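You operate a simulated robot arm through the tools that you are given. There is no shell and no other tool. Be economical: measure what you need, move in short steps, check, and stop when the job is done.

You are at the controls of a simulated robot arm. One attempt, no reset.

JOB
Level the green-key balance and weigh the 100 g weight twice.
Fine: take it from the open corner box, lift it off between the weighings, press print for each with the doors shut, and leave it on the pan; the other weights stay. Other keys and knobs, the mouse and the wooden box on the rollers stay as they are. Set down upright: medium weight with teal ring.

Only the result counts: the job must be done as asked and must still hold three seconds after the hand-in. Knocking over, shifting, dropping, spilling or breaking anything else fails it.

ROBOT AND FRAMES
A 6-joint arm with a two-finger parallel gripper on a trunk, on a base that drives. Base frame: it is fixed to the floor where the robot stands at the start and does not move with it; the origin is under the middle of the robot, x ahead of it, y to its left, z up. Readings come in m, rad, newtons and seconds.
With the tool pointing down near the work surface it reaches from about 0.1 to 0.64 m from the robot's upright axis, wherever it stands. Its first joint turns from -2.897 to 2.897 rad. Places, roughly: black knob on control unit [0.5, -0.3, 0.8]; blue knob marked corner [0.6, -0.3, 0.9]; glass balance with green keys [0.7, 0, 0.9]; green slider on control unit [0.4, -0.3, 0.8]; key marked on on green-key balance [0.5, 0, 0.9]; key marked on on round-pan balance [0.5, -0.4, 0.9]; key marked print on green-key balance [0.5, -0.1, 0.9]; key marked ref on round-pan balance [0.5, -0.5, 0.9]; key marked store on round-pan balance [0.5, -0.6, 0.9]; key marked tare on green-key balance [0.5, -0.1, 0.9]; key marked tare on round-pan balance [0.5, -0.5, 0.9]; key marked zero on green-key balance [0.5, 0, 0.9]; key marked zero on round-pan balance [0.5, -0.4, 0.9]; latch of trim box [0.6, -1.1, 0.8]; left foot of green-key balance [0.5, 0.1, 0.8]; left foot of round-pan balance [0.7, -0.3, 0.9]. Payload 1.57 kg.
The TCP is the grasp point between the finger pads, 0.03 m short of the fingertips. In the tool frame z runs along the fingers and y along their closing line. The gripper opens to 0.11 m. The fingers are 0.024 m wide and 0.012 m thick; the gripper's body (0.048 by 0.112 m) begins 0.078 m behind the TCP.
Orientation is that of the tool frame in the base frame, as a unit quaternion [w, x, y, z]. With the fingers straight down and closing along the base's y, the tool's x points along the base's -x, its y along +y and its z along -z.

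CONTROLS
- The arm moves only by the tool servo_tool. Its argument "commands" is a list of rows, each an object of numbers (a shift or turn left out is 0, a gripper value left out holds the last): "tx", "ty", "tz": the shift along the tool's x, y, z in m; "wx", "wy", "wz": the turn, a rotation vector about the tool's x, y, z in rad; "hand": the closure, from 0 (fully open) to 1 (shut). In form: [{"tx": .., "ty": .., "tz": .., "wx": .., "wy": .., "wz": .., "hand": ..}, ...]. A call has 1 to 12 rows; each row shifts and turns the commanded pose from where the row before left it, along the tool's axes as they then stand. Each row takes 0.2 s and may step no farther than 0.05 m and 0.15 rad from the row before; otherwise, or with a gripper value out of range, the whole call is refused. A pose out of reach is approached as far as the arm can. The call stops where the force on the tool passes 40 N (or 10 N more than at its start, if that is more) or the arm is blocked; 0.2 s more then pass. The fingers move at their own pace (about 0.108 m/s each) and stop on an object; they squeeze with about 39 N. The grip force told is the motor's: it shows also when the fingers shut on nothing. Time passes only in rows, and 0.2 s behind the last, so rows that do not move let the fingers close. The reply holds the time, the measured pose of the TCP, the force on the tool along the base axes, the opening and the grip force, in the units named above and with some noise, with the torque about the TCP (base axes, N m) and any sound that the robot's microphone picked up, and new pictures: "pictures" is both (left out), scene, wrist or none.
- Cameras (640 x 400 px; columns grow to the right, rows downward): "scene" is now at [0.0531, 0.1246, 1.6761]; the picture's right is [-0.23, -0.97, 0.00], its down [-0.76, 0.18, -0.62] and it looks along [0.61, -0.14, -0.78] (base axes); focal length 265 px, centre (320, 200). "wrist" rides on the gripper at [0.07, 0.016, -0.141] in the tool frame; the picture's right is [-0.23, 0.97, 0.00], its down [-0.86, -0.20, -0.48] and it looks along [-0.47, -0.11, 0.88] (tool axes); focal length 222 px, centre (320, 200). There is no depth. A picture from a camera that has moved, and an enlarged one, comes with that camera's place and axes in the base frame and with its lens.
- slide_trunk(by): slides the trunk up (or, below 0, down) by that many m; the arm and the scene camera ride with it, the base frame stays. It gives what a move gives, with no picture.
- steer(legs): drives the robot by 1 to 6 legs, each [ahead, left, turn to the left] in m, m and rad, along the robot's own axes; the way and the turn of a leg run together, so that a leg with both is an arc; at most 1.5 m and 3.142 rad a leg. The arm and the cameras ride along, it lands a little off, and it stops where it bumps. It gives what a move gives, and a new picture of the scene camera.
- aim_head(pan, tilt): turns the head with the scene camera to pan (to the left, within 2.094 rad either way) and tilt (down, from -0.506 to 1.204), counted from straight ahead of the robot. It gives what a move gives, and a new picture of the scene camera.
- inspect(camera, box): a new picture of the part [left, top, right, bottom] of that camera's present view, enlarged. No time passes.
- close_job(): hands the job in; it is judged then, once.

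Work in short steps. Places have to be worked out from the pictures, the camera data and where the tool is seen: move nearer, look again, correct. Check each grasp and each placing, and mend what went wrong. You have 120 turns and 260 pictures in all, those below and enlarged ones among them. Open the gripper and draw the arm clear of the work before you hand the job in, unless the task says otherwise; then end with one line.

The tools are called after ">>>" as a command line: name --argument value ..., lists and objects as JSON in quotes. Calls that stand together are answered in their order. servo_tool: Moves the arm, as the interface text tells. Its arguments: {"type":"object","properties":{"commands":{"type":"array","items":{"type":"object","properties":{"tx":{"type":"number"},"ty":{"type":"number"},"tz":{"type":"number"},"wx":{"type":"number"},"wy":{"type":"number"},"wz":{"type":"number"},"hand":{"type":"number"}}}},"pictures":{"type":"string","enum":["both","scene","wrist","none"]}},"required":["commands"]} The other tools are called the same way: slide_trunk (by) slides the trunk up or down; steer (legs) drives the base; aim_head (pan, tilt) turns the head that bears the scene camera; inspect (camera, box) takes an enlarged picture of a part of a camera's view; close_job () hands the job in.

At the start:

```text
t: 0.0
eef_pos: [0.3269, -0.2011, 1.2835]
tcp_rot: [0.0, 0.001, 1.0, 0.0]
ft_force: [0.7, 0.6, 0.5]
wrist_torque: [0.0, 0.02, 0.02]
finger_gap: 0.1102
gripper_force: 0.0
trunk travel left (down, up): [-0.275, 0.315]
robot x, y, heading: [-0.0002, 0.0011, 0.002]
head pan, tilt: [-0.229, 0.899]
```

scene: 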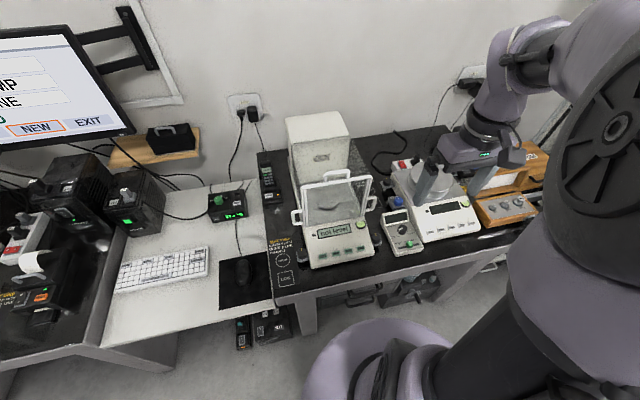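
wrist: 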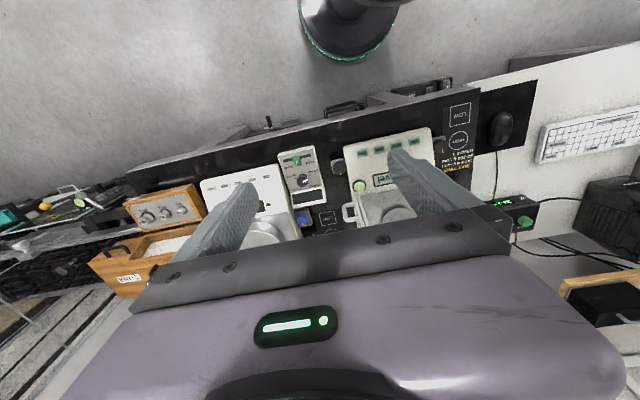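

The green-key balance sits near the middle of the scene. I enlarge it and its surroundings.

>>> inspect --camera "scene" --box '[250, 100, 410, 300]'

>>> inspect --camera "scene" --box '[370, 130, 560, 270]'

>>> inspect --camera "wrist" --box '[200, 80, 520, 280]'

```text
2.00 times, centred on (330, 200) of scene
camera zoom: at [0.0531, 0.1246, 1.6761], right [-0.23, -0.97, 0.0], down [-0.76, 0.18, -0.62], along [0.61, -0.14, -0.78], focal length 529 px, centre (300, 200)
```

zoom: 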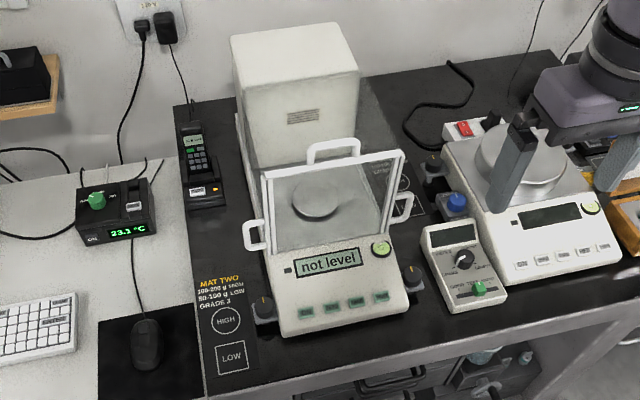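

```text
2.86 times, centred on (465, 200) of scene
camera zoom: at [0.0531, 0.1246, 1.6761], right [-0.23, -0.97, 0.0], down [-0.76, 0.18, -0.62], along [0.61, -0.14, -0.78], focal length 756 px, centre (-94, 200)
```

zoom: 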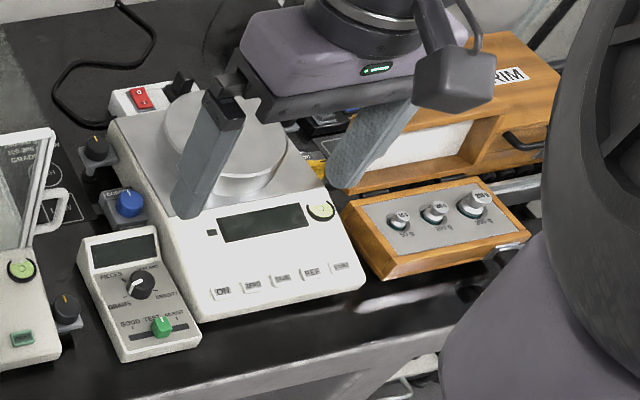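

```text
2.00 times, centred on (360, 180) of wrist
camera zoom: at [0.2574, -0.185, 1.4238], right [0.23, 0.97, 0.0], down [0.86, -0.2, 0.48], along [0.47, -0.11, -0.88], focal length 444 px, centre (240, 240)
```

zoom: 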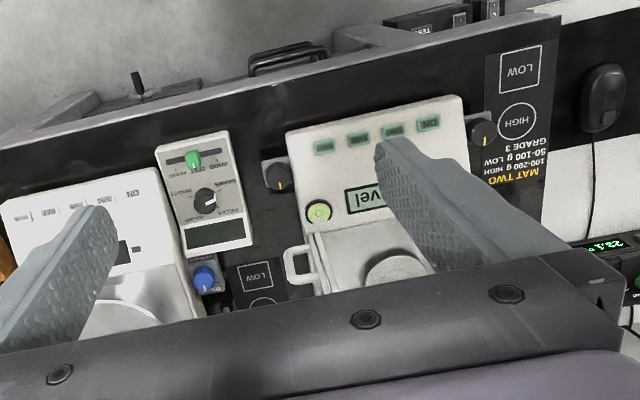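

I need a better view of the weights on the right and of the balance. I turn the head to the right.

>>> aim_head --pan -0.75 --tilt 0.8

```text
t: 0.9
eef_pos: [0.3268, -0.2017, 1.2836]
tcp_rot: [0.001, 0.0, 1.0, -0.001]
ft_force: [-0.4, -0.4, -0.2]
wrist_torque: [0.01, -0.02, -0.03]
finger_gap: 0.11
gripper_force: 0.0
trunk travel left (down, up): [-0.275, 0.315]
robot x, y, heading: [0.0009, 0.0025, -0.003]
head pan, tilt: [-0.75, 0.799]
camera scene: at [0.0385, 0.0867, 1.684], right [-0.68, -0.73, 0.0], down [-0.52, 0.49, -0.7], along [0.51, -0.47, -0.72], focal length 265 px, centre (320, 200)
```

scene: 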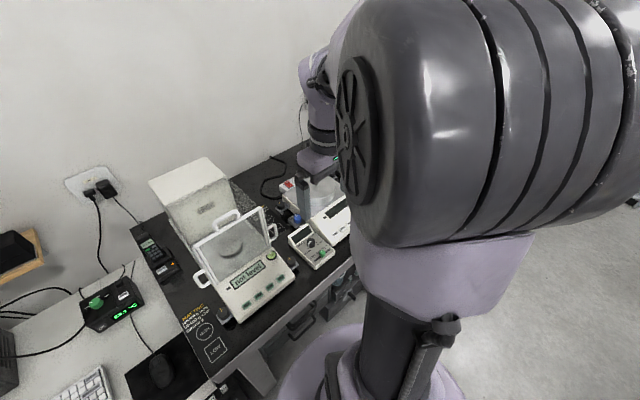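

The arm blocks the head camera. I move the arm to the right to view the weights with the wrist camera.

>>> servo_tool --commands '[{"ty": -0.05, "tx": 0.03}, {"ty": -0.05, "tx": 0.03}, {"ty": -0.05, "tx": 0.03}, {"ty": -0.05}, {"ty": -0.05}, {"ty": -0.05}]' --pictures "wrist"

>>> aim_head --pan -0.1 --tilt 0.8

```text
refused: row 1 steps farther than a row can; nothing moved
```

```text
t: 2.0
eef_pos: [0.3287, -0.201, 1.2833]
tcp_rot: [-0.001, 0.001, 1.0, 0.0]
ft_force: [-0.4, -0.1, -0.8]
wrist_torque: [-0.03, 0.02, -0.01]
finger_gap: 0.11
gripper_force: 0.2
trunk travel left (down, up): [-0.275, 0.315]
robot x, y, heading: [-0.0017, 0.0016, 0.003]
head pan, tilt: [-0.099, 0.799]
camera scene: at [0.0598, 0.1336, 1.684], right [-0.1, -0.99, 0.0], down [-0.71, 0.07, -0.7], along [0.69, -0.07, -0.72], focal length 265 px, centre (320, 200)
```

scene: 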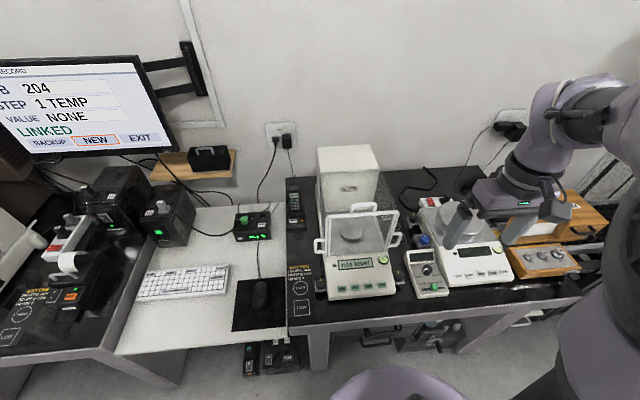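

The step was too long because I combined two axes. I retry with shorter steps.

>>> servo_tool --commands '[{"ty": -0.045, "tx": 0.01}, {"ty": -0.045, "tx": 0.01}, {"ty": -0.045, "tx": 0.01}, {"ty": -0.045}, {"ty": -0.045}, {"ty": -0.045}, {"ty": -0.045}]' --pictures "both"

```text
t: 3.6
eef_pos: [0.2966, -0.5164, 1.2832]
tcp_rot: [0.0, -0.001, 1.0, 0.001]
ft_force: [0.2, 0.3, 0.0]
wrist_torque: [0.04, 0.0, 0.01]
finger_gap: 0.1101
gripper_force: 0.0
trunk travel left (down, up): [-0.275, 0.315]
robot x, y, heading: [-0.0032, 0.0004, -0.003]
head pan, tilt: [-0.099, 0.799]
camera scene: at [0.0603, 0.1316, 1.6841], right [-0.1, -1.0, 0.0], down [-0.71, 0.07, -0.7], along [0.69, -0.07, -0.72], focal length 265 px, centre (320, 200)
camera wrist: at [0.2272, -0.5001, 1.4233], right [0.23, 0.97, 0.0], down [0.86, -0.2, 0.48], along [0.47, -0.11, -0.88], focal length 222 px, centre (320, 200)
```

scene: 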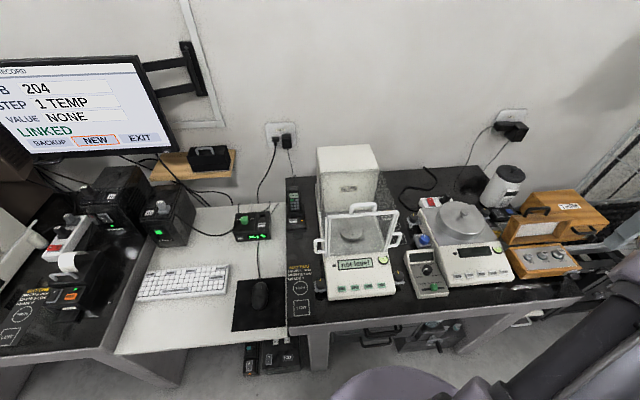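
wrist: 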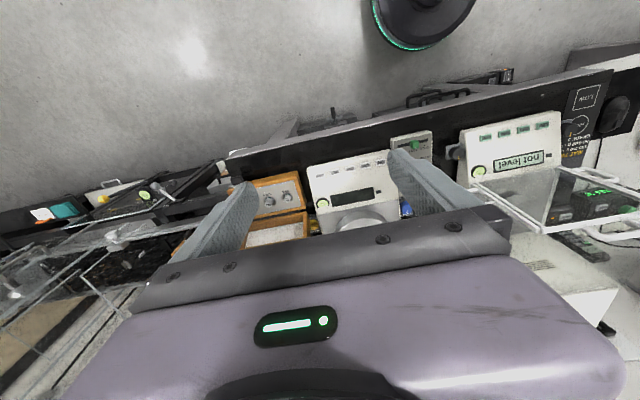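

>>> inspect --camera "scene" --box '[480, 150, 640, 290]'

>>> inspect --camera "scene" --box '[300, 190, 420, 310]'

>>> aim_head --pan -0.55 --tilt 0.6

```text
2.86 times, centred on (560, 220) of scene
camera zoom: at [0.0603, 0.1316, 1.6841], right [-0.1, -1.0, 0.0], down [-0.71, 0.07, -0.7], along [0.69, -0.07, -0.72], focal length 756 px, centre (-366, 143)
```

zoom: 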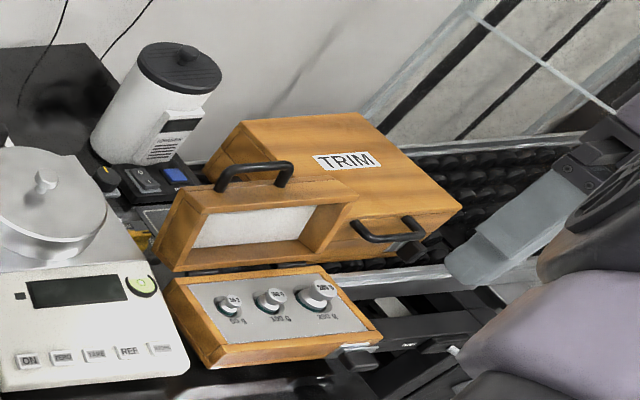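

```text
3.33 times, centred on (360, 250) of scene
camera zoom: at [0.0603, 0.1316, 1.6841], right [-0.1, -1.0, 0.0], down [-0.71, 0.07, -0.7], along [0.69, -0.07, -0.72], focal length 882 px, centre (187, 33)
```

zoom: 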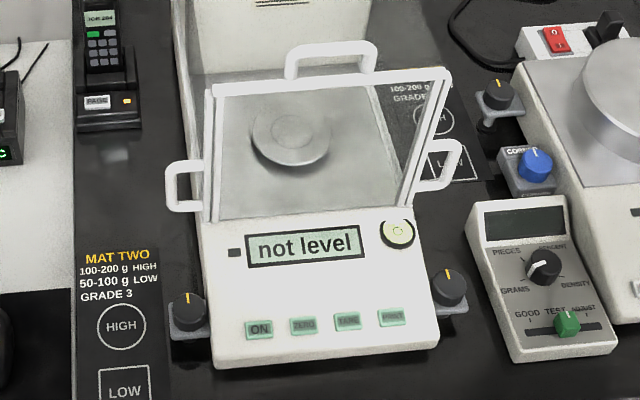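

```text
t: 4.5
eef_pos: [0.2953, -0.514, 1.2853]
tcp_rot: [0.0, 0.0, 1.0, 0.001]
ft_force: [-1.0, -0.4, -0.1]
wrist_torque: [-0.01, 0.0, 0.02]
finger_gap: 0.11
gripper_force: 0.0
trunk travel left (down, up): [-0.275, 0.315]
robot x, y, heading: [-0.0029, 0.0004, 0.005]
head pan, tilt: [-0.55, 0.6]
camera scene: at [0.0549, 0.0956, 1.7008], right [-0.52, -0.85, 0.0], down [-0.48, 0.29, -0.82], along [0.7, -0.43, -0.57], focal length 265 px, centre (320, 200)
```

scene: 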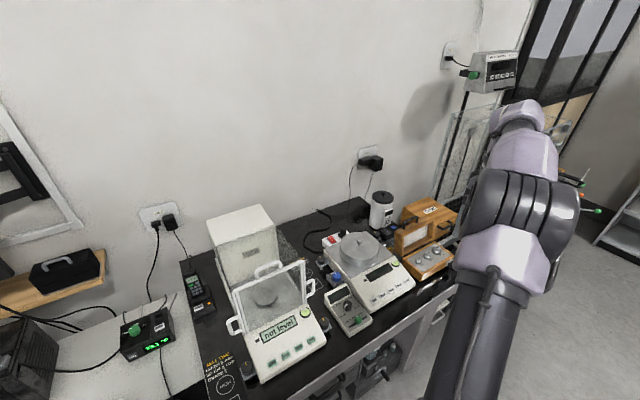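

The wrist view shows the weights box. I enlarge it now.

>>> inspect --camera "wrist" --box '[200, 150, 420, 270]'

>>> inspect --camera "scene" --box '[380, 180, 480, 290]'

>>> inspect --camera "scene" --box '[210, 240, 350, 390]'

```text
2.91 times, centred on (310, 210) of wrist
camera zoom: at [0.2269, -0.4975, 1.4247], right [0.23, 0.97, 0.0], down [0.86, -0.2, 0.48], along [0.47, -0.11, -0.88], focal length 646 px, centre (349, 171)
```

zoom: 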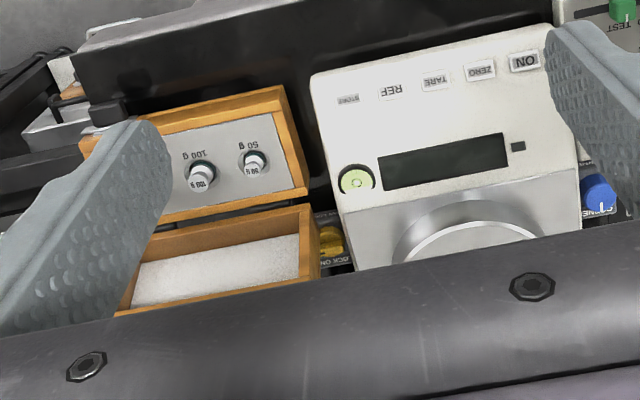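

```text
3.64 times, centred on (430, 235) of scene
camera zoom: at [0.0549, 0.0956, 1.7008], right [-0.52, -0.85, 0.0], down [-0.48, 0.29, -0.82], along [0.7, -0.43, -0.57], focal length 962 px, centre (-80, 73)
```

zoom: 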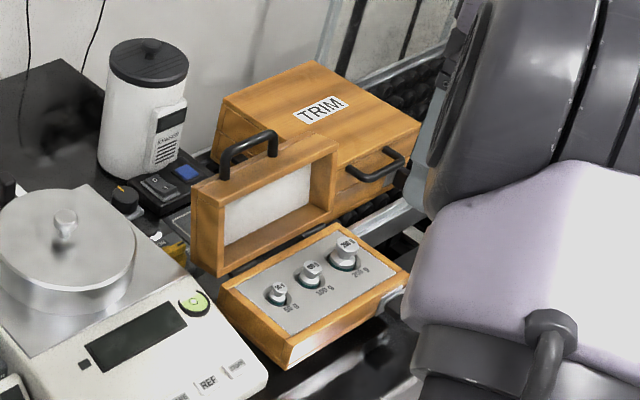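

```text
2.67 times, centred on (280, 315) of scene
camera zoom: at [0.0549, 0.0956, 1.7008], right [-0.52, -0.85, 0.0], down [-0.48, 0.29, -0.82], along [0.7, -0.43, -0.57], focal length 706 px, centre (427, -107)
```

zoom: 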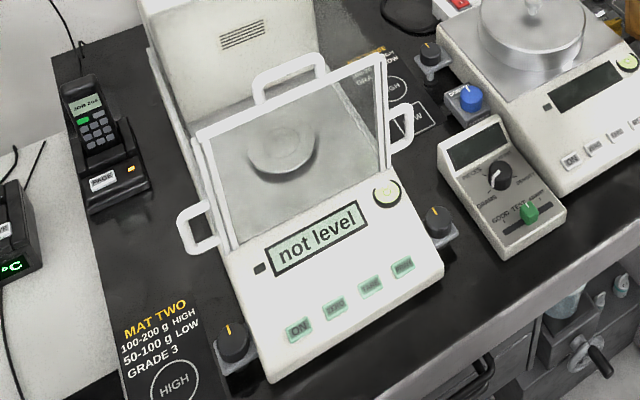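

Next I bring the wrist camera over the green-key balance, staying high.

>>> servo_tool --commands '[{"ty": 0.048}, {"ty": 0.048}, {"ty": 0.048}, {"ty": 0.048}, {"ty": 0.048}, {"ty": 0.048}, {"ty": 0.048}, {"ty": 0.048}, {"ty": 0.045}, {"tx": -0.03}, {"tz": 0.04}, {"tz": 0.03}]' --pictures "wrist"

>>> inspect --camera "wrist" --box '[200, 50, 440, 250]'

>>> aim_head --pan -0.1 --tilt 0.9

```text
t: 7.1
eef_pos: [0.3281, -0.0881, 1.2121]
tcp_rot: [-0.001, 0.0, 1.0, 0.001]
ft_force: [0.4, -0.1, 0.1]
wrist_torque: [0.01, 0.03, 0.01]
finger_gap: 0.1102
gripper_force: 0.1
trunk travel left (down, up): [-0.275, 0.315]
robot x, y, heading: [0.0024, 0.0013, 0.0]
head pan, tilt: [-0.55, 0.6]
camera wrist: at [0.2589, -0.0709, 1.3521], right [0.23, 0.97, 0.0], down [0.86, -0.2, 0.48], along [0.47, -0.11, -0.88], focal length 222 px, centre (320, 200)
```

wrist: 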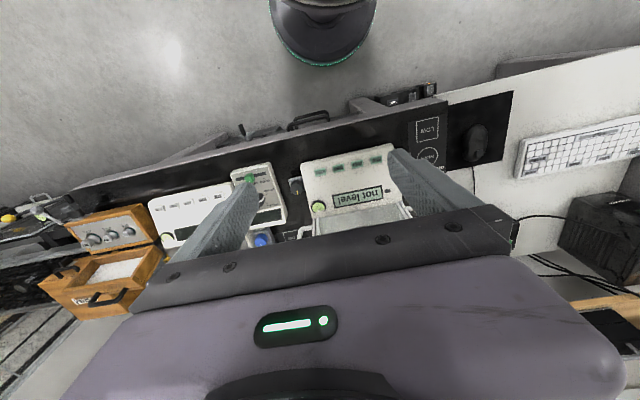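

```text
2.00 times, centred on (320, 150) of wrist
camera zoom: at [0.2589, -0.0709, 1.3521], right [0.23, 0.97, 0.0], down [0.86, -0.2, 0.48], along [0.47, -0.11, -0.88], focal length 444 px, centre (320, 300)
```

zoom: 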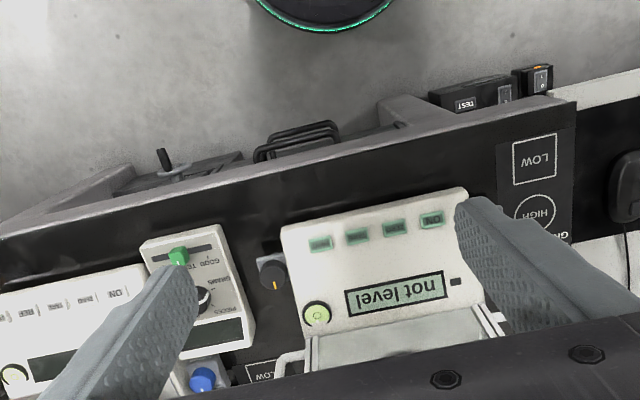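

```text
t: 8.0
eef_pos: [0.3272, -0.0875, 1.2122]
tcp_rot: [0.0, 0.0, 1.0, 0.0]
ft_force: [0.9, -0.1, -0.2]
wrist_torque: [0.01, -0.06, -0.02]
finger_gap: 0.11
gripper_force: 0.1
trunk travel left (down, up): [-0.275, 0.315]
robot x, y, heading: [0.0014, -0.0002, 0.0]
head pan, tilt: [-0.099, 0.901]
camera scene: at [0.0546, 0.1341, 1.6761], right [-0.1, -0.99, 0.0], down [-0.78, 0.08, -0.62], along [0.62, -0.06, -0.78], focal length 265 px, centre (320, 200)
```

scene: 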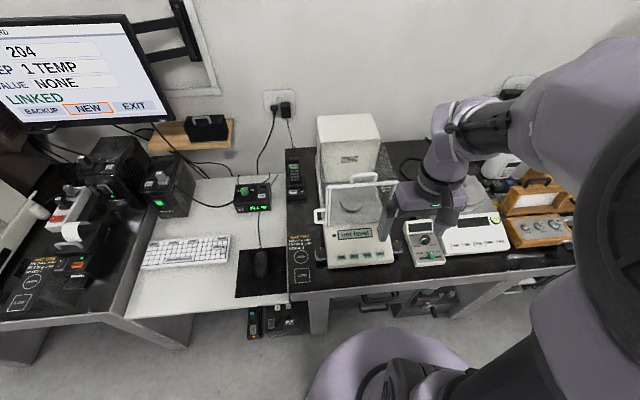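

I zoom the head camera on the chamber and on the bubble level.

>>> inspect --camera "scene" --box '[308, 165, 404, 225]'

>>> inspect --camera "scene" --box '[312, 220, 408, 280]'

>>> inspect --camera "scene" --box '[376, 224, 392, 234]'

```text
6.67 times, centred on (356, 195) of scene
camera zoom: at [0.0546, 0.1341, 1.6761], right [-0.1, -0.99, 0.0], down [-0.78, 0.08, -0.62], along [0.62, -0.06, -0.78], focal length 1764 px, centre (80, 233)
```

zoom: 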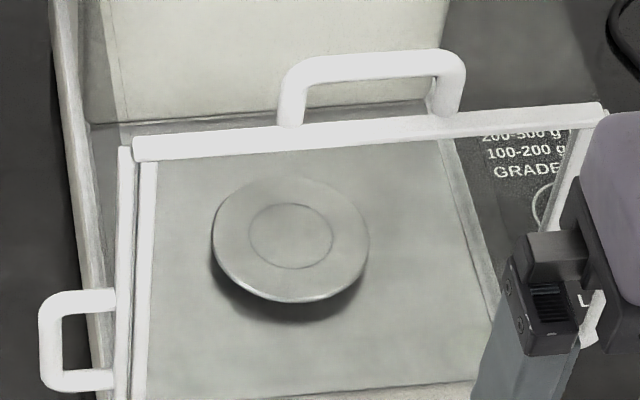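

```text
6.67 times, centred on (360, 250) of scene
camera zoom: at [0.0546, 0.1341, 1.6761], right [-0.1, -0.99, 0.0], down [-0.78, 0.08, -0.62], along [0.62, -0.06, -0.78], focal length 1764 px, centre (53, -133)
```

zoom: 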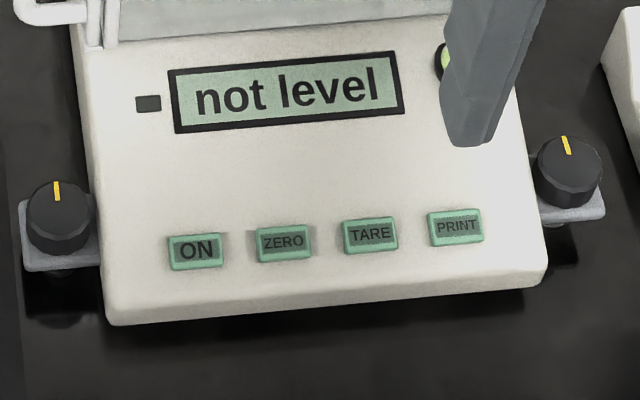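

```text
16.00 times, centred on (384, 229) of scene
camera zoom: at [0.0546, 0.1341, 1.6761], right [-0.1, -0.99, 0.0], down [-0.78, 0.08, -0.62], along [0.62, -0.06, -0.78], focal length 4234 px, centre (-704, -264)
```

zoom: 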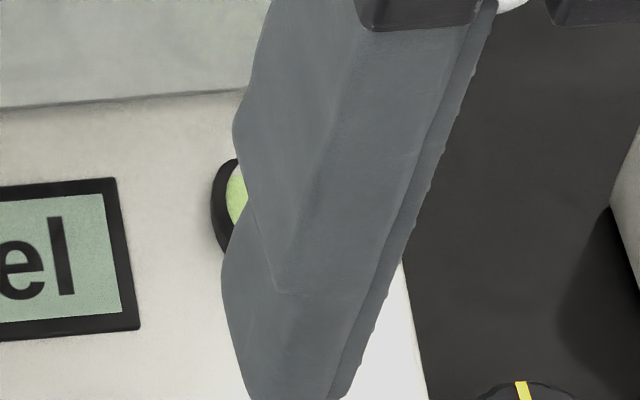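

The doors look shut, with all handles at the front edges. I move the arm to the right to uncover the bubble.

>>> servo_tool --commands '[{"ty": -0.05}, {"ty": -0.05}, {"ty": -0.05}]' --pictures "none"

>>> inspect --camera "scene" --box '[376, 224, 392, 234]'

>>> inspect --camera "scene" --box '[300, 100, 412, 170]'

>>> inspect --camera "scene" --box '[312, 220, 408, 280]'

```text
t: 8.8
eef_pos: [0.3271, -0.2379, 1.2129]
tcp_rot: [-0.001, 0.001, 1.0, 0.001]
ft_force: [0.7, -0.7, 0.2]
wrist_torque: [0.05, 0.02, 0.01]
finger_gap: 0.1097
gripper_force: 0.0
trunk travel left (down, up): [-0.275, 0.315]
robot x, y, heading: [0.0031, -0.0015, 0.002]
head pan, tilt: [-0.099, 0.901]
```

```text
16.00 times, centred on (384, 229) of scene
camera zoom: at [0.0551, 0.1323, 1.6762], right [-0.1, -1.0, 0.0], down [-0.78, 0.08, -0.62], along [0.62, -0.06, -0.78], focal length 4234 px, centre (-704, -264)
```

zoom: 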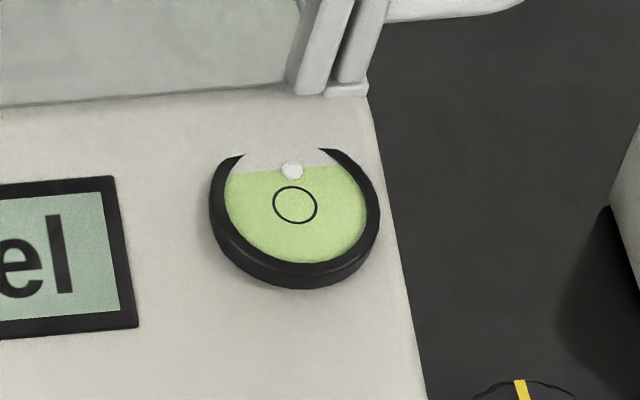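

```text
5.71 times, centred on (356, 135) of scene
camera zoom: at [0.0551, 0.1323, 1.6762], right [-0.1, -1.0, 0.0], down [-0.78, 0.08, -0.62], along [0.62, -0.06, -0.78], focal length 1512 px, centre (114, 571)
```

zoom: 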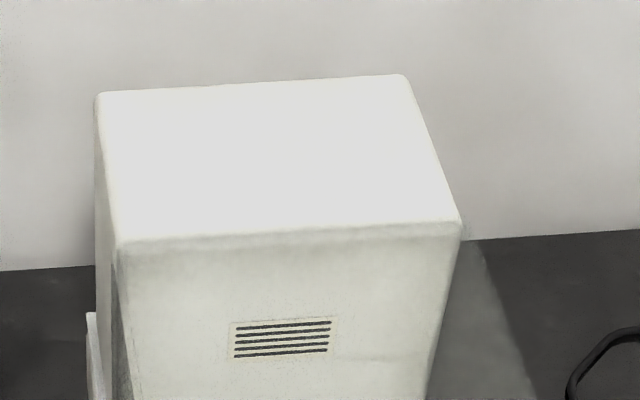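

```text
6.67 times, centred on (360, 250) of scene
camera zoom: at [0.0551, 0.1323, 1.6762], right [-0.1, -1.0, 0.0], down [-0.78, 0.08, -0.62], along [0.62, -0.06, -0.78], focal length 1764 px, centre (53, -133)
```

zoom: 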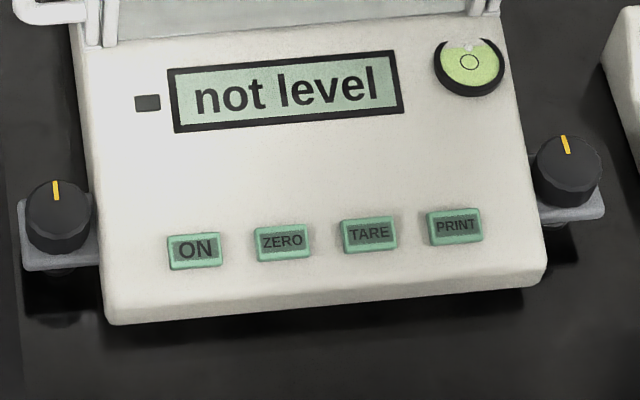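

The bubble lies toward the rear, so the front is low. I lower the wrist camera in front of the right foot to see the knob geometry.

>>> servo_tool --commands '[{"tz": 0.05}, {"tz": 0.05}, {"tz": 0.05}, {"tz": 0.05}, {"ty": 0.03}]' --pictures "both"

>>> inspect --camera "wrist" --box '[240, 110, 400, 210]'

```text
t: 10.0
eef_pos: [0.3272, -0.2066, 1.0129]
tcp_rot: [0.0, 0.0, 1.0, -0.001]
ft_force: [-0.4, -0.4, -0.8]
wrist_torque: [-0.04, 0.0, 0.02]
finger_gap: 0.1101
gripper_force: 0.2
trunk travel left (down, up): [-0.275, 0.315]
robot x, y, heading: [-0.0003, 0.0032, 0.003]
head pan, tilt: [-0.099, 0.901]
camera scene: at [0.0544, 0.1358, 1.676], right [-0.1, -1.0, 0.0], down [-0.78, 0.08, -0.62], along [0.62, -0.06, -0.78], focal length 265 px, centre (320, 200)
camera wrist: at [0.2569, -0.1898, 1.1532], right [0.23, 0.97, 0.0], down [0.85, -0.2, 0.48], along [0.47, -0.11, -0.88], focal length 222 px, centre (320, 200)
```

scene: 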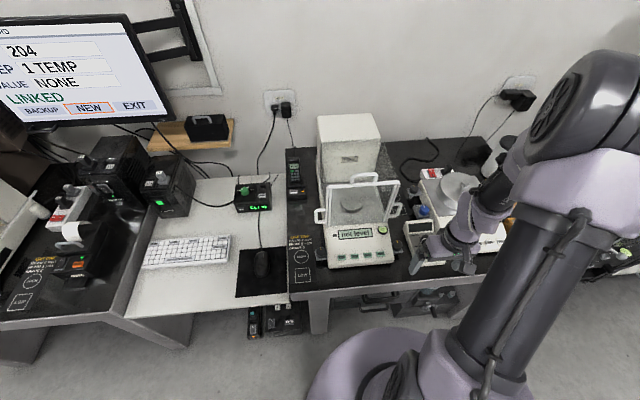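
wrist: 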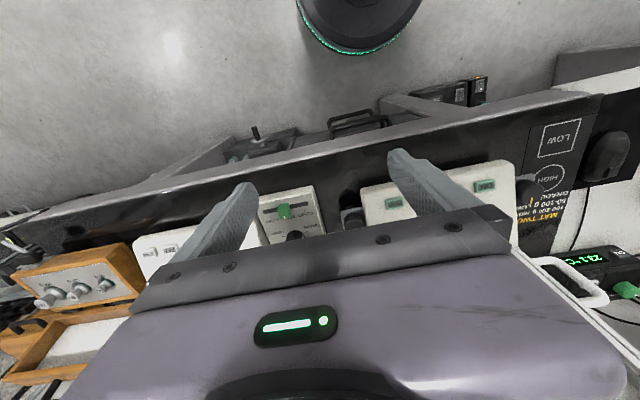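

```text
4.00 times, centred on (320, 160) of wrist
camera zoom: at [0.2569, -0.1898, 1.1532], right [0.23, 0.97, 0.0], down [0.85, -0.2, 0.48], along [0.47, -0.11, -0.88], focal length 888 px, centre (320, 360)
```

zoom: 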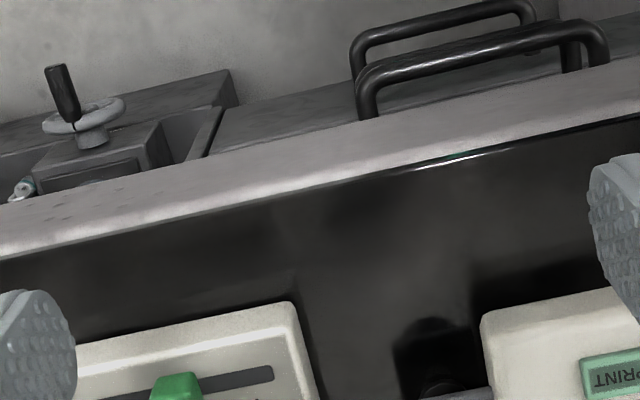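

>>> inspect --camera "wrist" --box '[300, 170, 412, 240]'

>>> inspect --camera "scene" --box '[376, 230, 424, 260]'

>>> inspect --camera "scene" --box '[304, 240, 352, 270]'

```text
5.71 times, centred on (356, 205) of wrist
camera zoom: at [0.2569, -0.1898, 1.1532], right [0.23, 0.97, 0.0], down [0.85, -0.2, 0.48], along [0.47, -0.11, -0.88], focal length 1269 px, centre (114, 171)
```

zoom: 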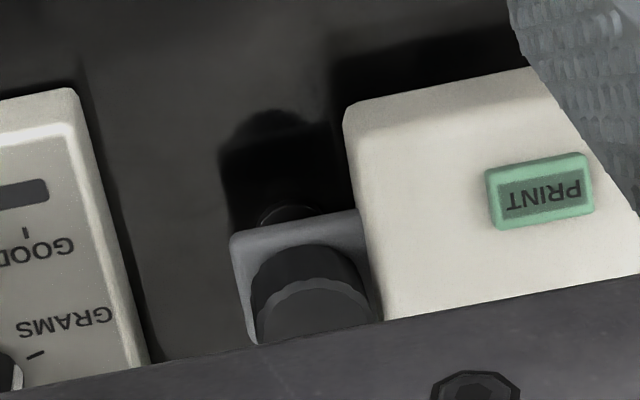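

```text
13.33 times, centred on (400, 245) of scene
camera zoom: at [0.0544, 0.1358, 1.676], right [-0.1, -1.0, 0.0], down [-0.78, 0.08, -0.62], along [0.62, -0.06, -0.78], focal length 3528 px, centre (-747, -400)
```

zoom: 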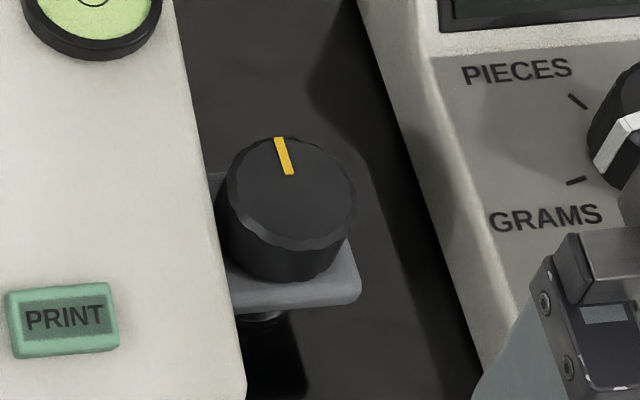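

```text
13.33 times, centred on (328, 255) of scene
camera zoom: at [0.0544, 0.1358, 1.676], right [-0.1, -1.0, 0.0], down [-0.78, 0.08, -0.62], along [0.62, -0.06, -0.78], focal length 3528 px, centre (213, -533)
```

zoom: 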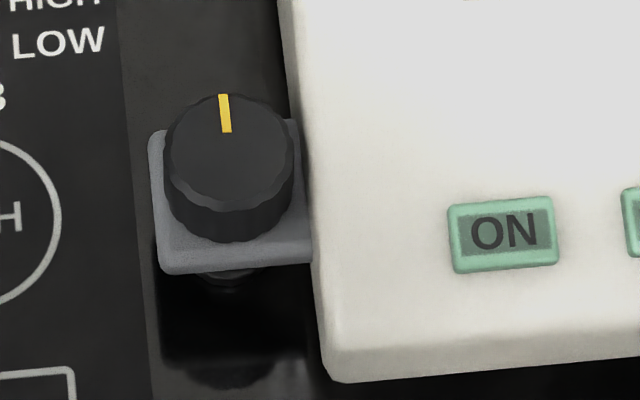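

I estimate the right knob's centre at (0.488, -0.183), its top at z about 0.845 and its diameter about 0.038, tight against the balance body. The fingers must therefore close along base x, so I raise the arm and yaw the tool by 90°.

>>> servo_tool --commands '[{"tz": -0.05, "wz": 0.15}, {"tz": -0.05, "wz": 0.15}, {"wz": 0.15}, {"wz": 0.15}, {"wz": 0.15}, {"wz": 0.15}, {"wz": 0.15}, {"wz": 0.15}, {"wz": 0.15}, {"wz": 0.15}, {"wz": 0.0708}]' --pictures "wrist"

>>> inspect --camera "scene" --box '[380, 170, 412, 220]'

```text
t: 12.4
eef_pos: [0.3271, -0.207, 1.1136]
tcp_rot: [-0.001, 0.708, 0.706, 0.0]
ft_force: [0.0, 0.3, 0.2]
wrist_torque: [0.02, 0.0, 0.03]
finger_gap: 0.1101
gripper_force: 0.1
trunk travel left (down, up): [-0.275, 0.315]
robot x, y, heading: [-0.0011, -0.0023, -0.001]
head pan, tilt: [-0.099, 0.901]
camera wrist: at [0.3436, -0.1377, 1.2536], right [0.97, -0.23, 0.0], down [-0.2, -0.85, 0.48], along [-0.11, -0.47, -0.88], focal length 222 px, centre (320, 200)
```

wrist: 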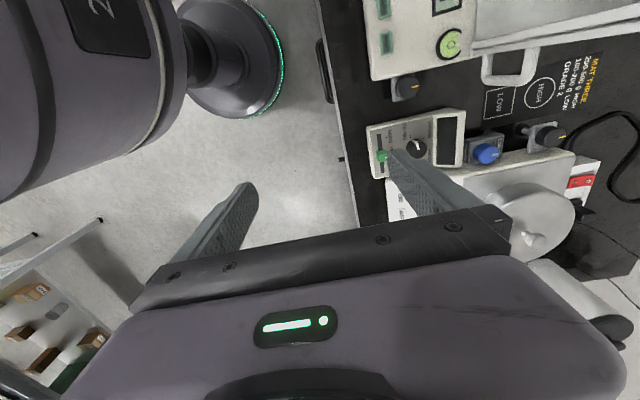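

```text
8.00 times, centred on (396, 195) of scene
camera zoom: at [0.0546, 0.1342, 1.6761], right [-0.1, -1.0, 0.0], down [-0.78, 0.08, -0.62], along [0.62, -0.06, -0.78], focal length 2117 px, centre (-288, 240)
```

zoom: 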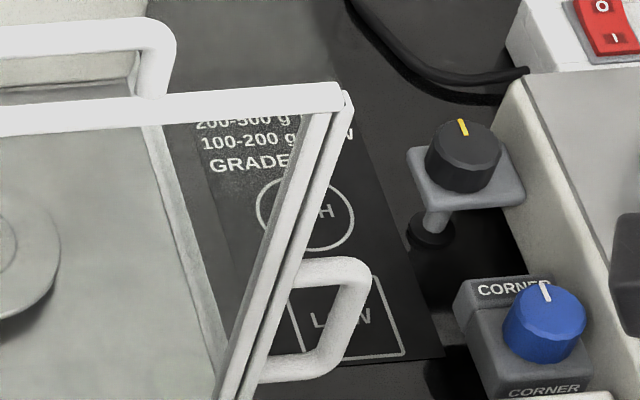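

This view is clear. I enlarge the handle, the right knob and the bubble.

>>> inspect --camera "wrist" --box '[380, 0, 540, 100]'

```text
4.00 times, centred on (460, 50) of wrist
camera zoom: at [0.3436, -0.1377, 1.2536], right [0.97, -0.23, 0.0], down [-0.2, -0.85, 0.48], along [-0.11, -0.47, -0.88], focal length 888 px, centre (-240, 800)
```

zoom: 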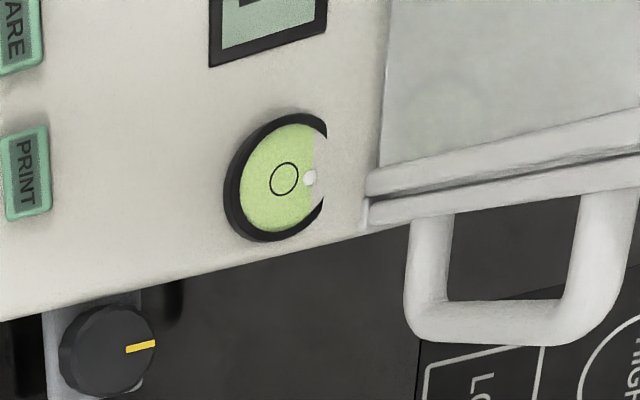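

The handle's near surface is at x about 0.58, so there is clearance. I go above the right knob with the fingers partly closed.

>>> servo_tool --commands '[{"ty": 0.04, "hand": 0.45}, {"ty": 0.04}, {"ty": 0.04}, {"ty": 0.04}, {"tx": 0.014, "tz": 0.04}, {"tz": 0.05}, {"tz": 0.05}, {"tz": 0.02}]' --pictures "both"

>>> inspect --camera "scene" --box '[360, 215, 440, 265]'

>>> inspect --camera "wrist" --box '[240, 130, 400, 230]'

```text
t: 14.2
eef_pos: [0.4882, -0.1925, 0.9553]
tcp_rot: [0.0, 0.707, 0.707, 0.0]
ft_force: [-0.4, 0.0, -0.5]
wrist_torque: [-0.01, -0.02, -0.02]
finger_gap: 0.0604
gripper_force: 0.1
trunk travel left (down, up): [-0.275, 0.315]
robot x, y, heading: [0.0031, 0.003, -0.0]
head pan, tilt: [-0.099, 0.901]
camera scene: at [0.0547, 0.1341, 1.6761], right [-0.1, -1.0, 0.0], down [-0.78, 0.08, -0.62], along [0.62, -0.06, -0.78], focal length 265 px, centre (320, 200)
camera wrist: at [0.5053, -0.1229, 1.0954], right [0.97, -0.23, 0.0], down [-0.2, -0.86, 0.48], along [-0.11, -0.47, -0.88], focal length 222 px, centre (320, 200)
```

scene: 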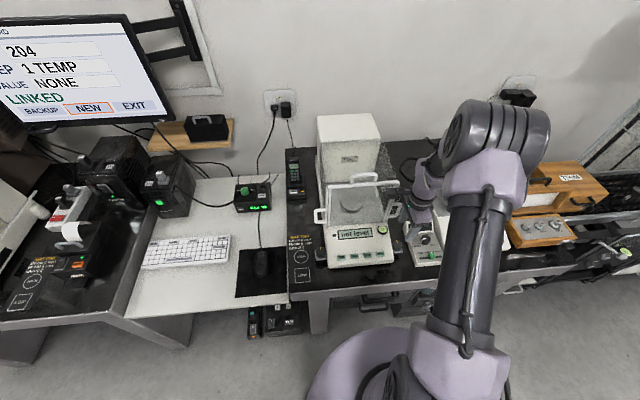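
wrist: 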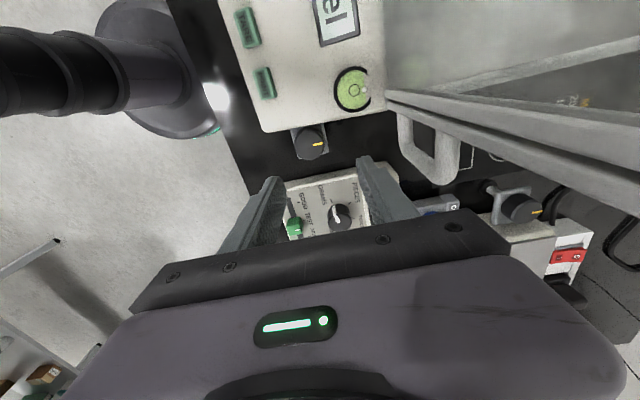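

```text
8.00 times, centred on (400, 240) of scene
camera zoom: at [0.0547, 0.1341, 1.6761], right [-0.1, -1.0, 0.0], down [-0.78, 0.08, -0.62], along [0.62, -0.06, -0.78], focal length 2117 px, centre (-320, -120)
```

zoom: 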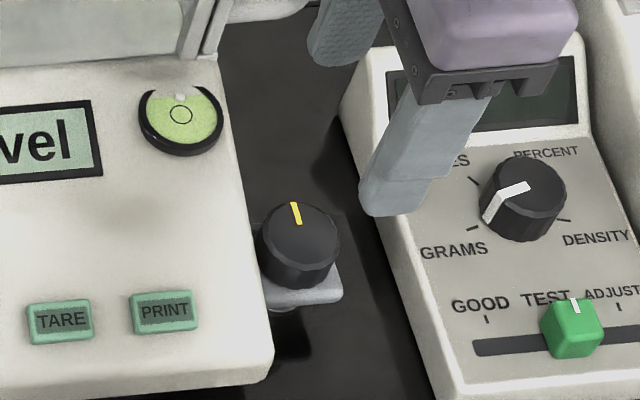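

```text
4.00 times, centred on (320, 180) of wrist
camera zoom: at [0.5053, -0.1229, 1.0954], right [0.97, -0.23, 0.0], down [-0.2, -0.86, 0.48], along [-0.11, -0.47, -0.88], focal length 888 px, centre (320, 280)
```

zoom: 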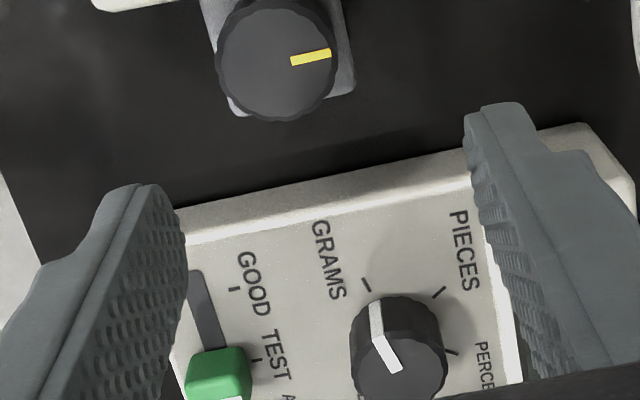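

The closer view puts the knob centre at about (0.480, -0.185). I shift the tool, lower the tips beside the knob with a 0.06 gap, and look before closing.

>>> servo_tool --commands '[{"ty": -0.008, "tx": -0.0015}, {"tz": 0.04}, {"tz": 0.035}, {"tz": 0.02}]' --pictures "wrist"

>>> inspect --camera "wrist" --box '[240, 100, 400, 200]'

>>> inspect --camera "scene" --box '[360, 215, 440, 265]'

```text
t: 15.2
eef_pos: [0.4805, -0.1948, 0.8585]
tcp_rot: [0.0, 0.708, 0.707, 0.0]
ft_force: [0.4, -1.2, 0.7]
wrist_torque: [0.01, 0.01, -0.01]
finger_gap: 0.0604
gripper_force: 0.1
trunk travel left (down, up): [-0.275, 0.315]
robot x, y, heading: [0.0003, -0.0036, 0.001]
head pan, tilt: [-0.099, 0.901]
camera wrist: at [0.4972, -0.125, 0.9983], right [0.97, -0.23, 0.0], down [-0.2, -0.86, 0.48], along [-0.11, -0.47, -0.88], focal length 222 px, centre (320, 200)
```

wrist: 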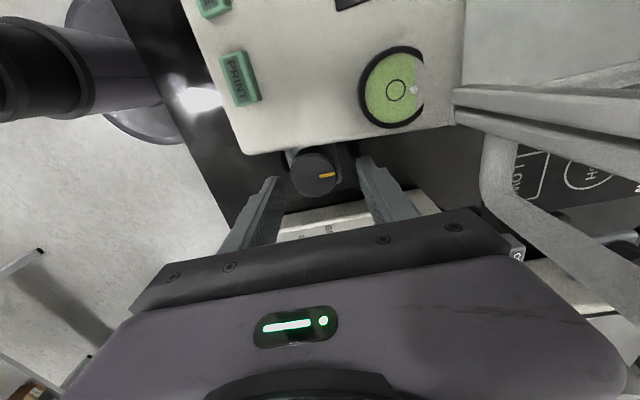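

```text
4.00 times, centred on (320, 150) of wrist
camera zoom: at [0.4972, -0.125, 0.9983], right [0.97, -0.23, 0.0], down [-0.2, -0.86, 0.48], along [-0.11, -0.47, -0.88], focal length 888 px, centre (320, 400)
```

zoom: 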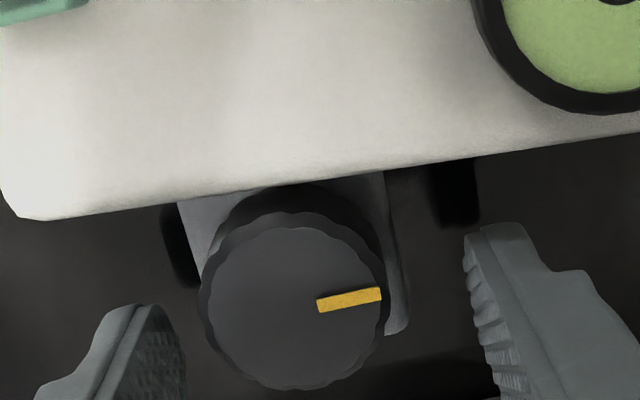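

```text
8.00 times, centred on (400, 240) of scene
camera zoom: at [0.0549, 0.1342, 1.6761], right [-0.1, -1.0, 0.0], down [-0.78, 0.08, -0.62], along [0.62, -0.06, -0.78], focal length 2117 px, centre (-320, -120)
```

zoom: 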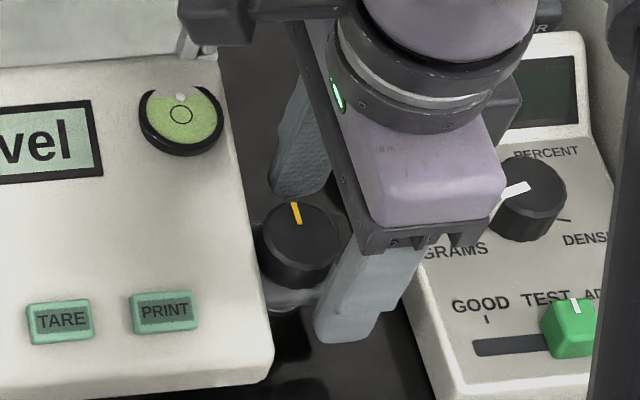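

The knob centre refines to (0.477, -0.187) with a diameter of about 0.035. I correct by 3 mm and close to a gap of about 0.042 to check symmetry.

>>> servo_tool --commands '[{"ty": -0.003, "tx": -0.001, "hand": 0.62}, {}, {}]' --pictures "none"

>>> inspect --camera "wrist" --box '[240, 100, 400, 200]'

```text
t: 16.0
eef_pos: [0.4764, -0.1966, 0.8583]
tcp_rot: [0.0, 0.708, 0.707, 0.0]
ft_force: [-0.8, -0.1, 0.2]
wrist_torque: [-0.05, -0.02, 0.0]
finger_gap: 0.0419
gripper_force: 0.0
trunk travel left (down, up): [-0.275, 0.315]
robot x, y, heading: [0.0026, 0.0014, 0.0]
head pan, tilt: [-0.099, 0.901]
```

```text
4.00 times, centred on (320, 150) of wrist
camera zoom: at [0.4933, -0.1262, 0.9985], right [0.97, -0.23, 0.0], down [-0.2, -0.86, 0.48], along [-0.11, -0.47, -0.88], focal length 888 px, centre (320, 400)
```

zoom: 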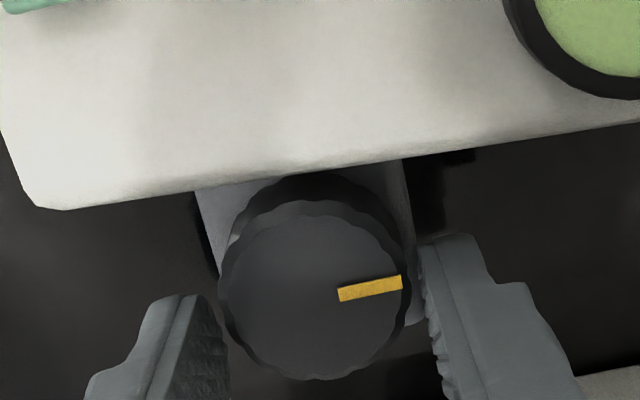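

The fingers look symmetric about the knob. I close on it.

>>> servo_tool --commands '[{"hand": 0.7}, {"hand": 1.0}, {}]' --pictures "none"

>>> inspect --camera "wrist" --box '[240, 100, 400, 200]'

```text
t: 16.8
eef_pos: [0.4782, -0.1963, 0.8585]
tcp_rot: [0.001, 0.706, 0.708, 0.0]
ft_force: [15.4, -1.0, 3.4]
wrist_torque: [-0.08, -0.25, -0.21]
finger_gap: 0.0328
gripper_force: 41.3
trunk travel left (down, up): [-0.275, 0.315]
robot x, y, heading: [0.0009, 0.0026, 0.003]
head pan, tilt: [-0.099, 0.901]
```

```text
4.00 times, centred on (320, 150) of wrist
camera zoom: at [0.4951, -0.1264, 0.9985], right [0.97, -0.23, 0.0], down [-0.2, -0.85, 0.48], along [-0.11, -0.47, -0.88], focal length 888 px, centre (320, 400)
```

zoom: 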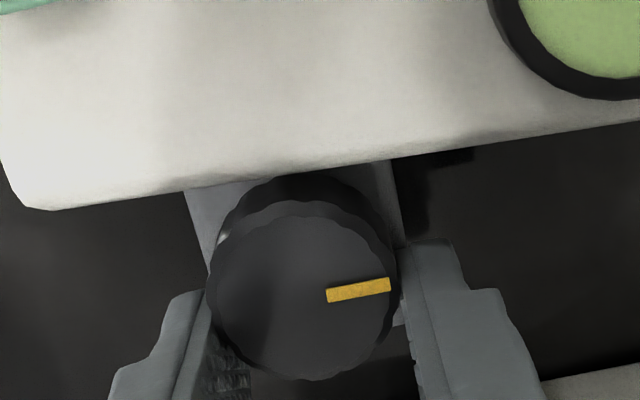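

The knob is gripped, with a lateral force of 15 N showing a 2 mm offset. I relieve it and turn 0.3 rad clockwise to see the bubble respond.

>>> servo_tool --commands '[{"ty": 0.002}, {"ty": -0.0009, "wz": 0.1}, {"ty": -0.0009, "wz": 0.1}, {"ty": -0.0009, "wz": 0.1}, {}]' --pictures "none"

>>> inspect --camera "wrist" --box '[260, 20, 452, 140]'

>>> inspect --camera "scene" --box '[360, 215, 440, 265]'

```text
t: 18.0
eef_pos: [0.4752, -0.1952, 0.8592]
tcp_rot: [0.0, 0.805, 0.593, -0.001]
ft_force: [-0.2, -1.3, 2.7]
wrist_torque: [-0.11, -0.14, -0.02]
finger_gap: 0.0328
gripper_force: 41.6
trunk travel left (down, up): [-0.275, 0.315]
robot x, y, heading: [-0.0023, -0.0014, -0.004]
head pan, tilt: [-0.099, 0.901]
```

```text
3.33 times, centred on (356, 80) of wrist
camera zoom: at [0.5115, -0.134, 0.9986], right [0.86, -0.51, 0.0], down [-0.44, -0.76, 0.48], along [-0.24, -0.41, -0.88], focal length 740 px, centre (200, 600)
```

zoom: 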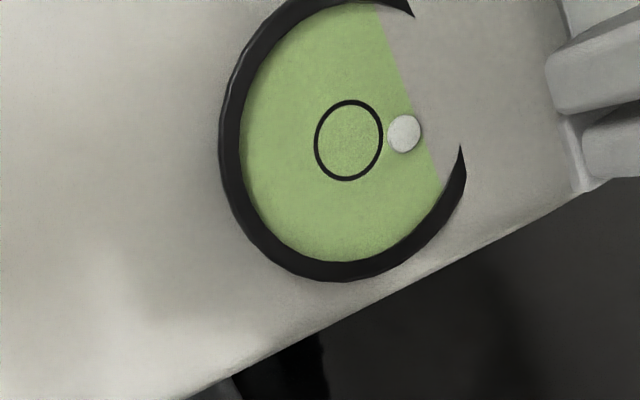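

```text
8.00 times, centred on (400, 240) of scene
camera zoom: at [0.0542, 0.1343, 1.676], right [-0.1, -1.0, 0.0], down [-0.78, 0.08, -0.62], along [0.62, -0.06, -0.78], focal length 2117 px, centre (-320, -120)
```

zoom: 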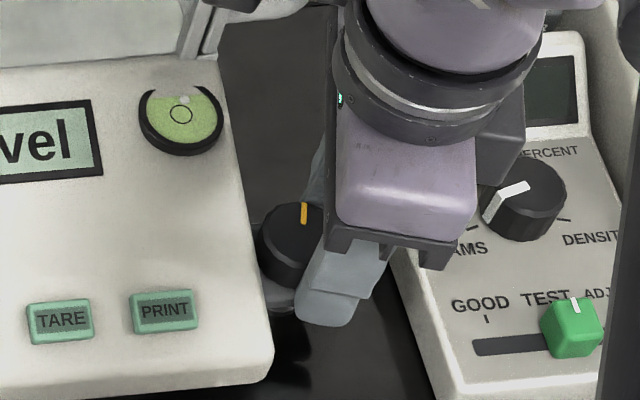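

Clockwise on the right foot moves the bubble forward and to the right, as wanted. I measure it precisely.

>>> inspect --camera "scene" --box '[376, 224, 392, 234]'

```text
16.00 times, centred on (384, 229) of scene
camera zoom: at [0.0542, 0.1343, 1.676], right [-0.1, -1.0, 0.0], down [-0.78, 0.08, -0.62], along [0.62, -0.06, -0.78], focal length 4234 px, centre (-704, -264)
```

zoom: 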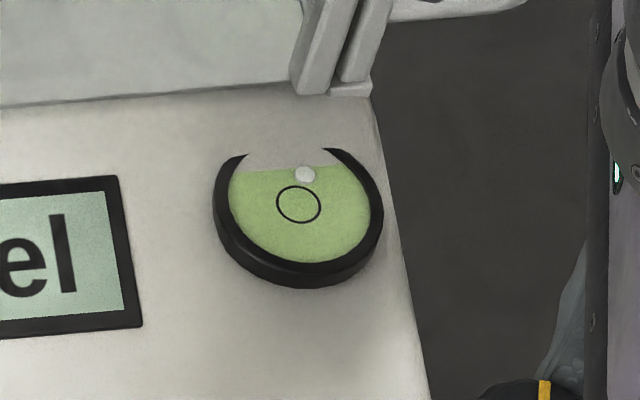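

I continue the right knob by a further 0.3 rad.

>>> servo_tool --commands '[{"ty": -0.0009, "wz": 0.1}, {"ty": -0.0009, "wz": 0.1}, {"ty": -0.0009, "wz": 0.1}, {}]' --pictures "none"

>>> inspect --camera "scene" --box '[376, 224, 392, 234]'

>>> inspect --camera "scene" --box '[360, 215, 440, 265]'

```text
t: 19.0
eef_pos: [0.4711, -0.1945, 0.8578]
tcp_rot: [-0.001, 0.885, 0.466, 0.0]
ft_force: [-14.2, 4.7, 3.0]
wrist_torque: [0.46, 0.27, 0.19]
finger_gap: 0.0327
gripper_force: 41.0
trunk travel left (down, up): [-0.275, 0.315]
robot x, y, heading: [-0.0021, -0.003, 0.005]
head pan, tilt: [-0.099, 0.901]
```

```text
16.00 times, centred on (384, 229) of scene
camera zoom: at [0.0524, 0.1348, 1.6761], right [-0.1, -1.0, 0.0], down [-0.78, 0.08, -0.62], along [0.62, -0.06, -0.78], focal length 4234 px, centre (-704, -264)
```

zoom: 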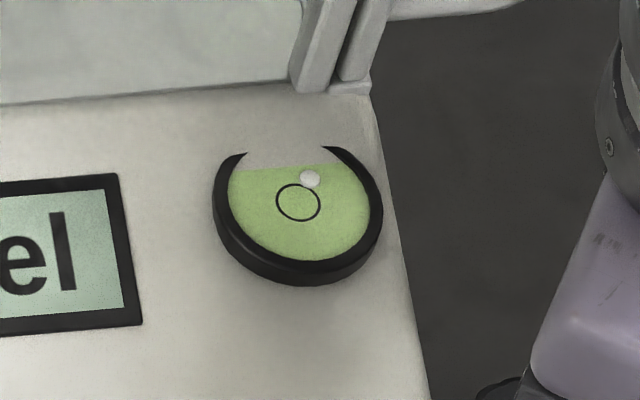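

```text
8.00 times, centred on (400, 240) of scene
camera zoom: at [0.0524, 0.1348, 1.6761], right [-0.1, -1.0, 0.0], down [-0.78, 0.08, -0.62], along [0.62, -0.06, -0.78], focal length 2117 px, centre (-320, -120)
```

zoom: 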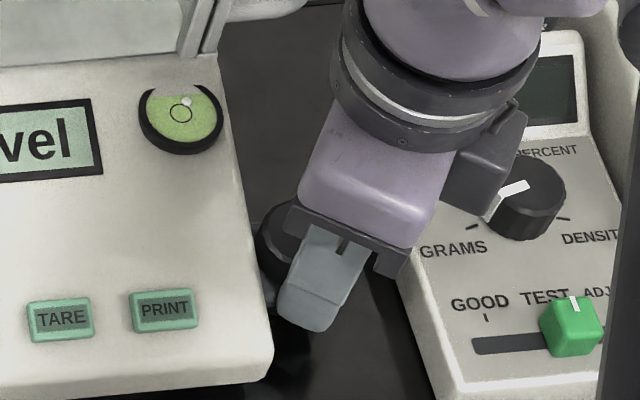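

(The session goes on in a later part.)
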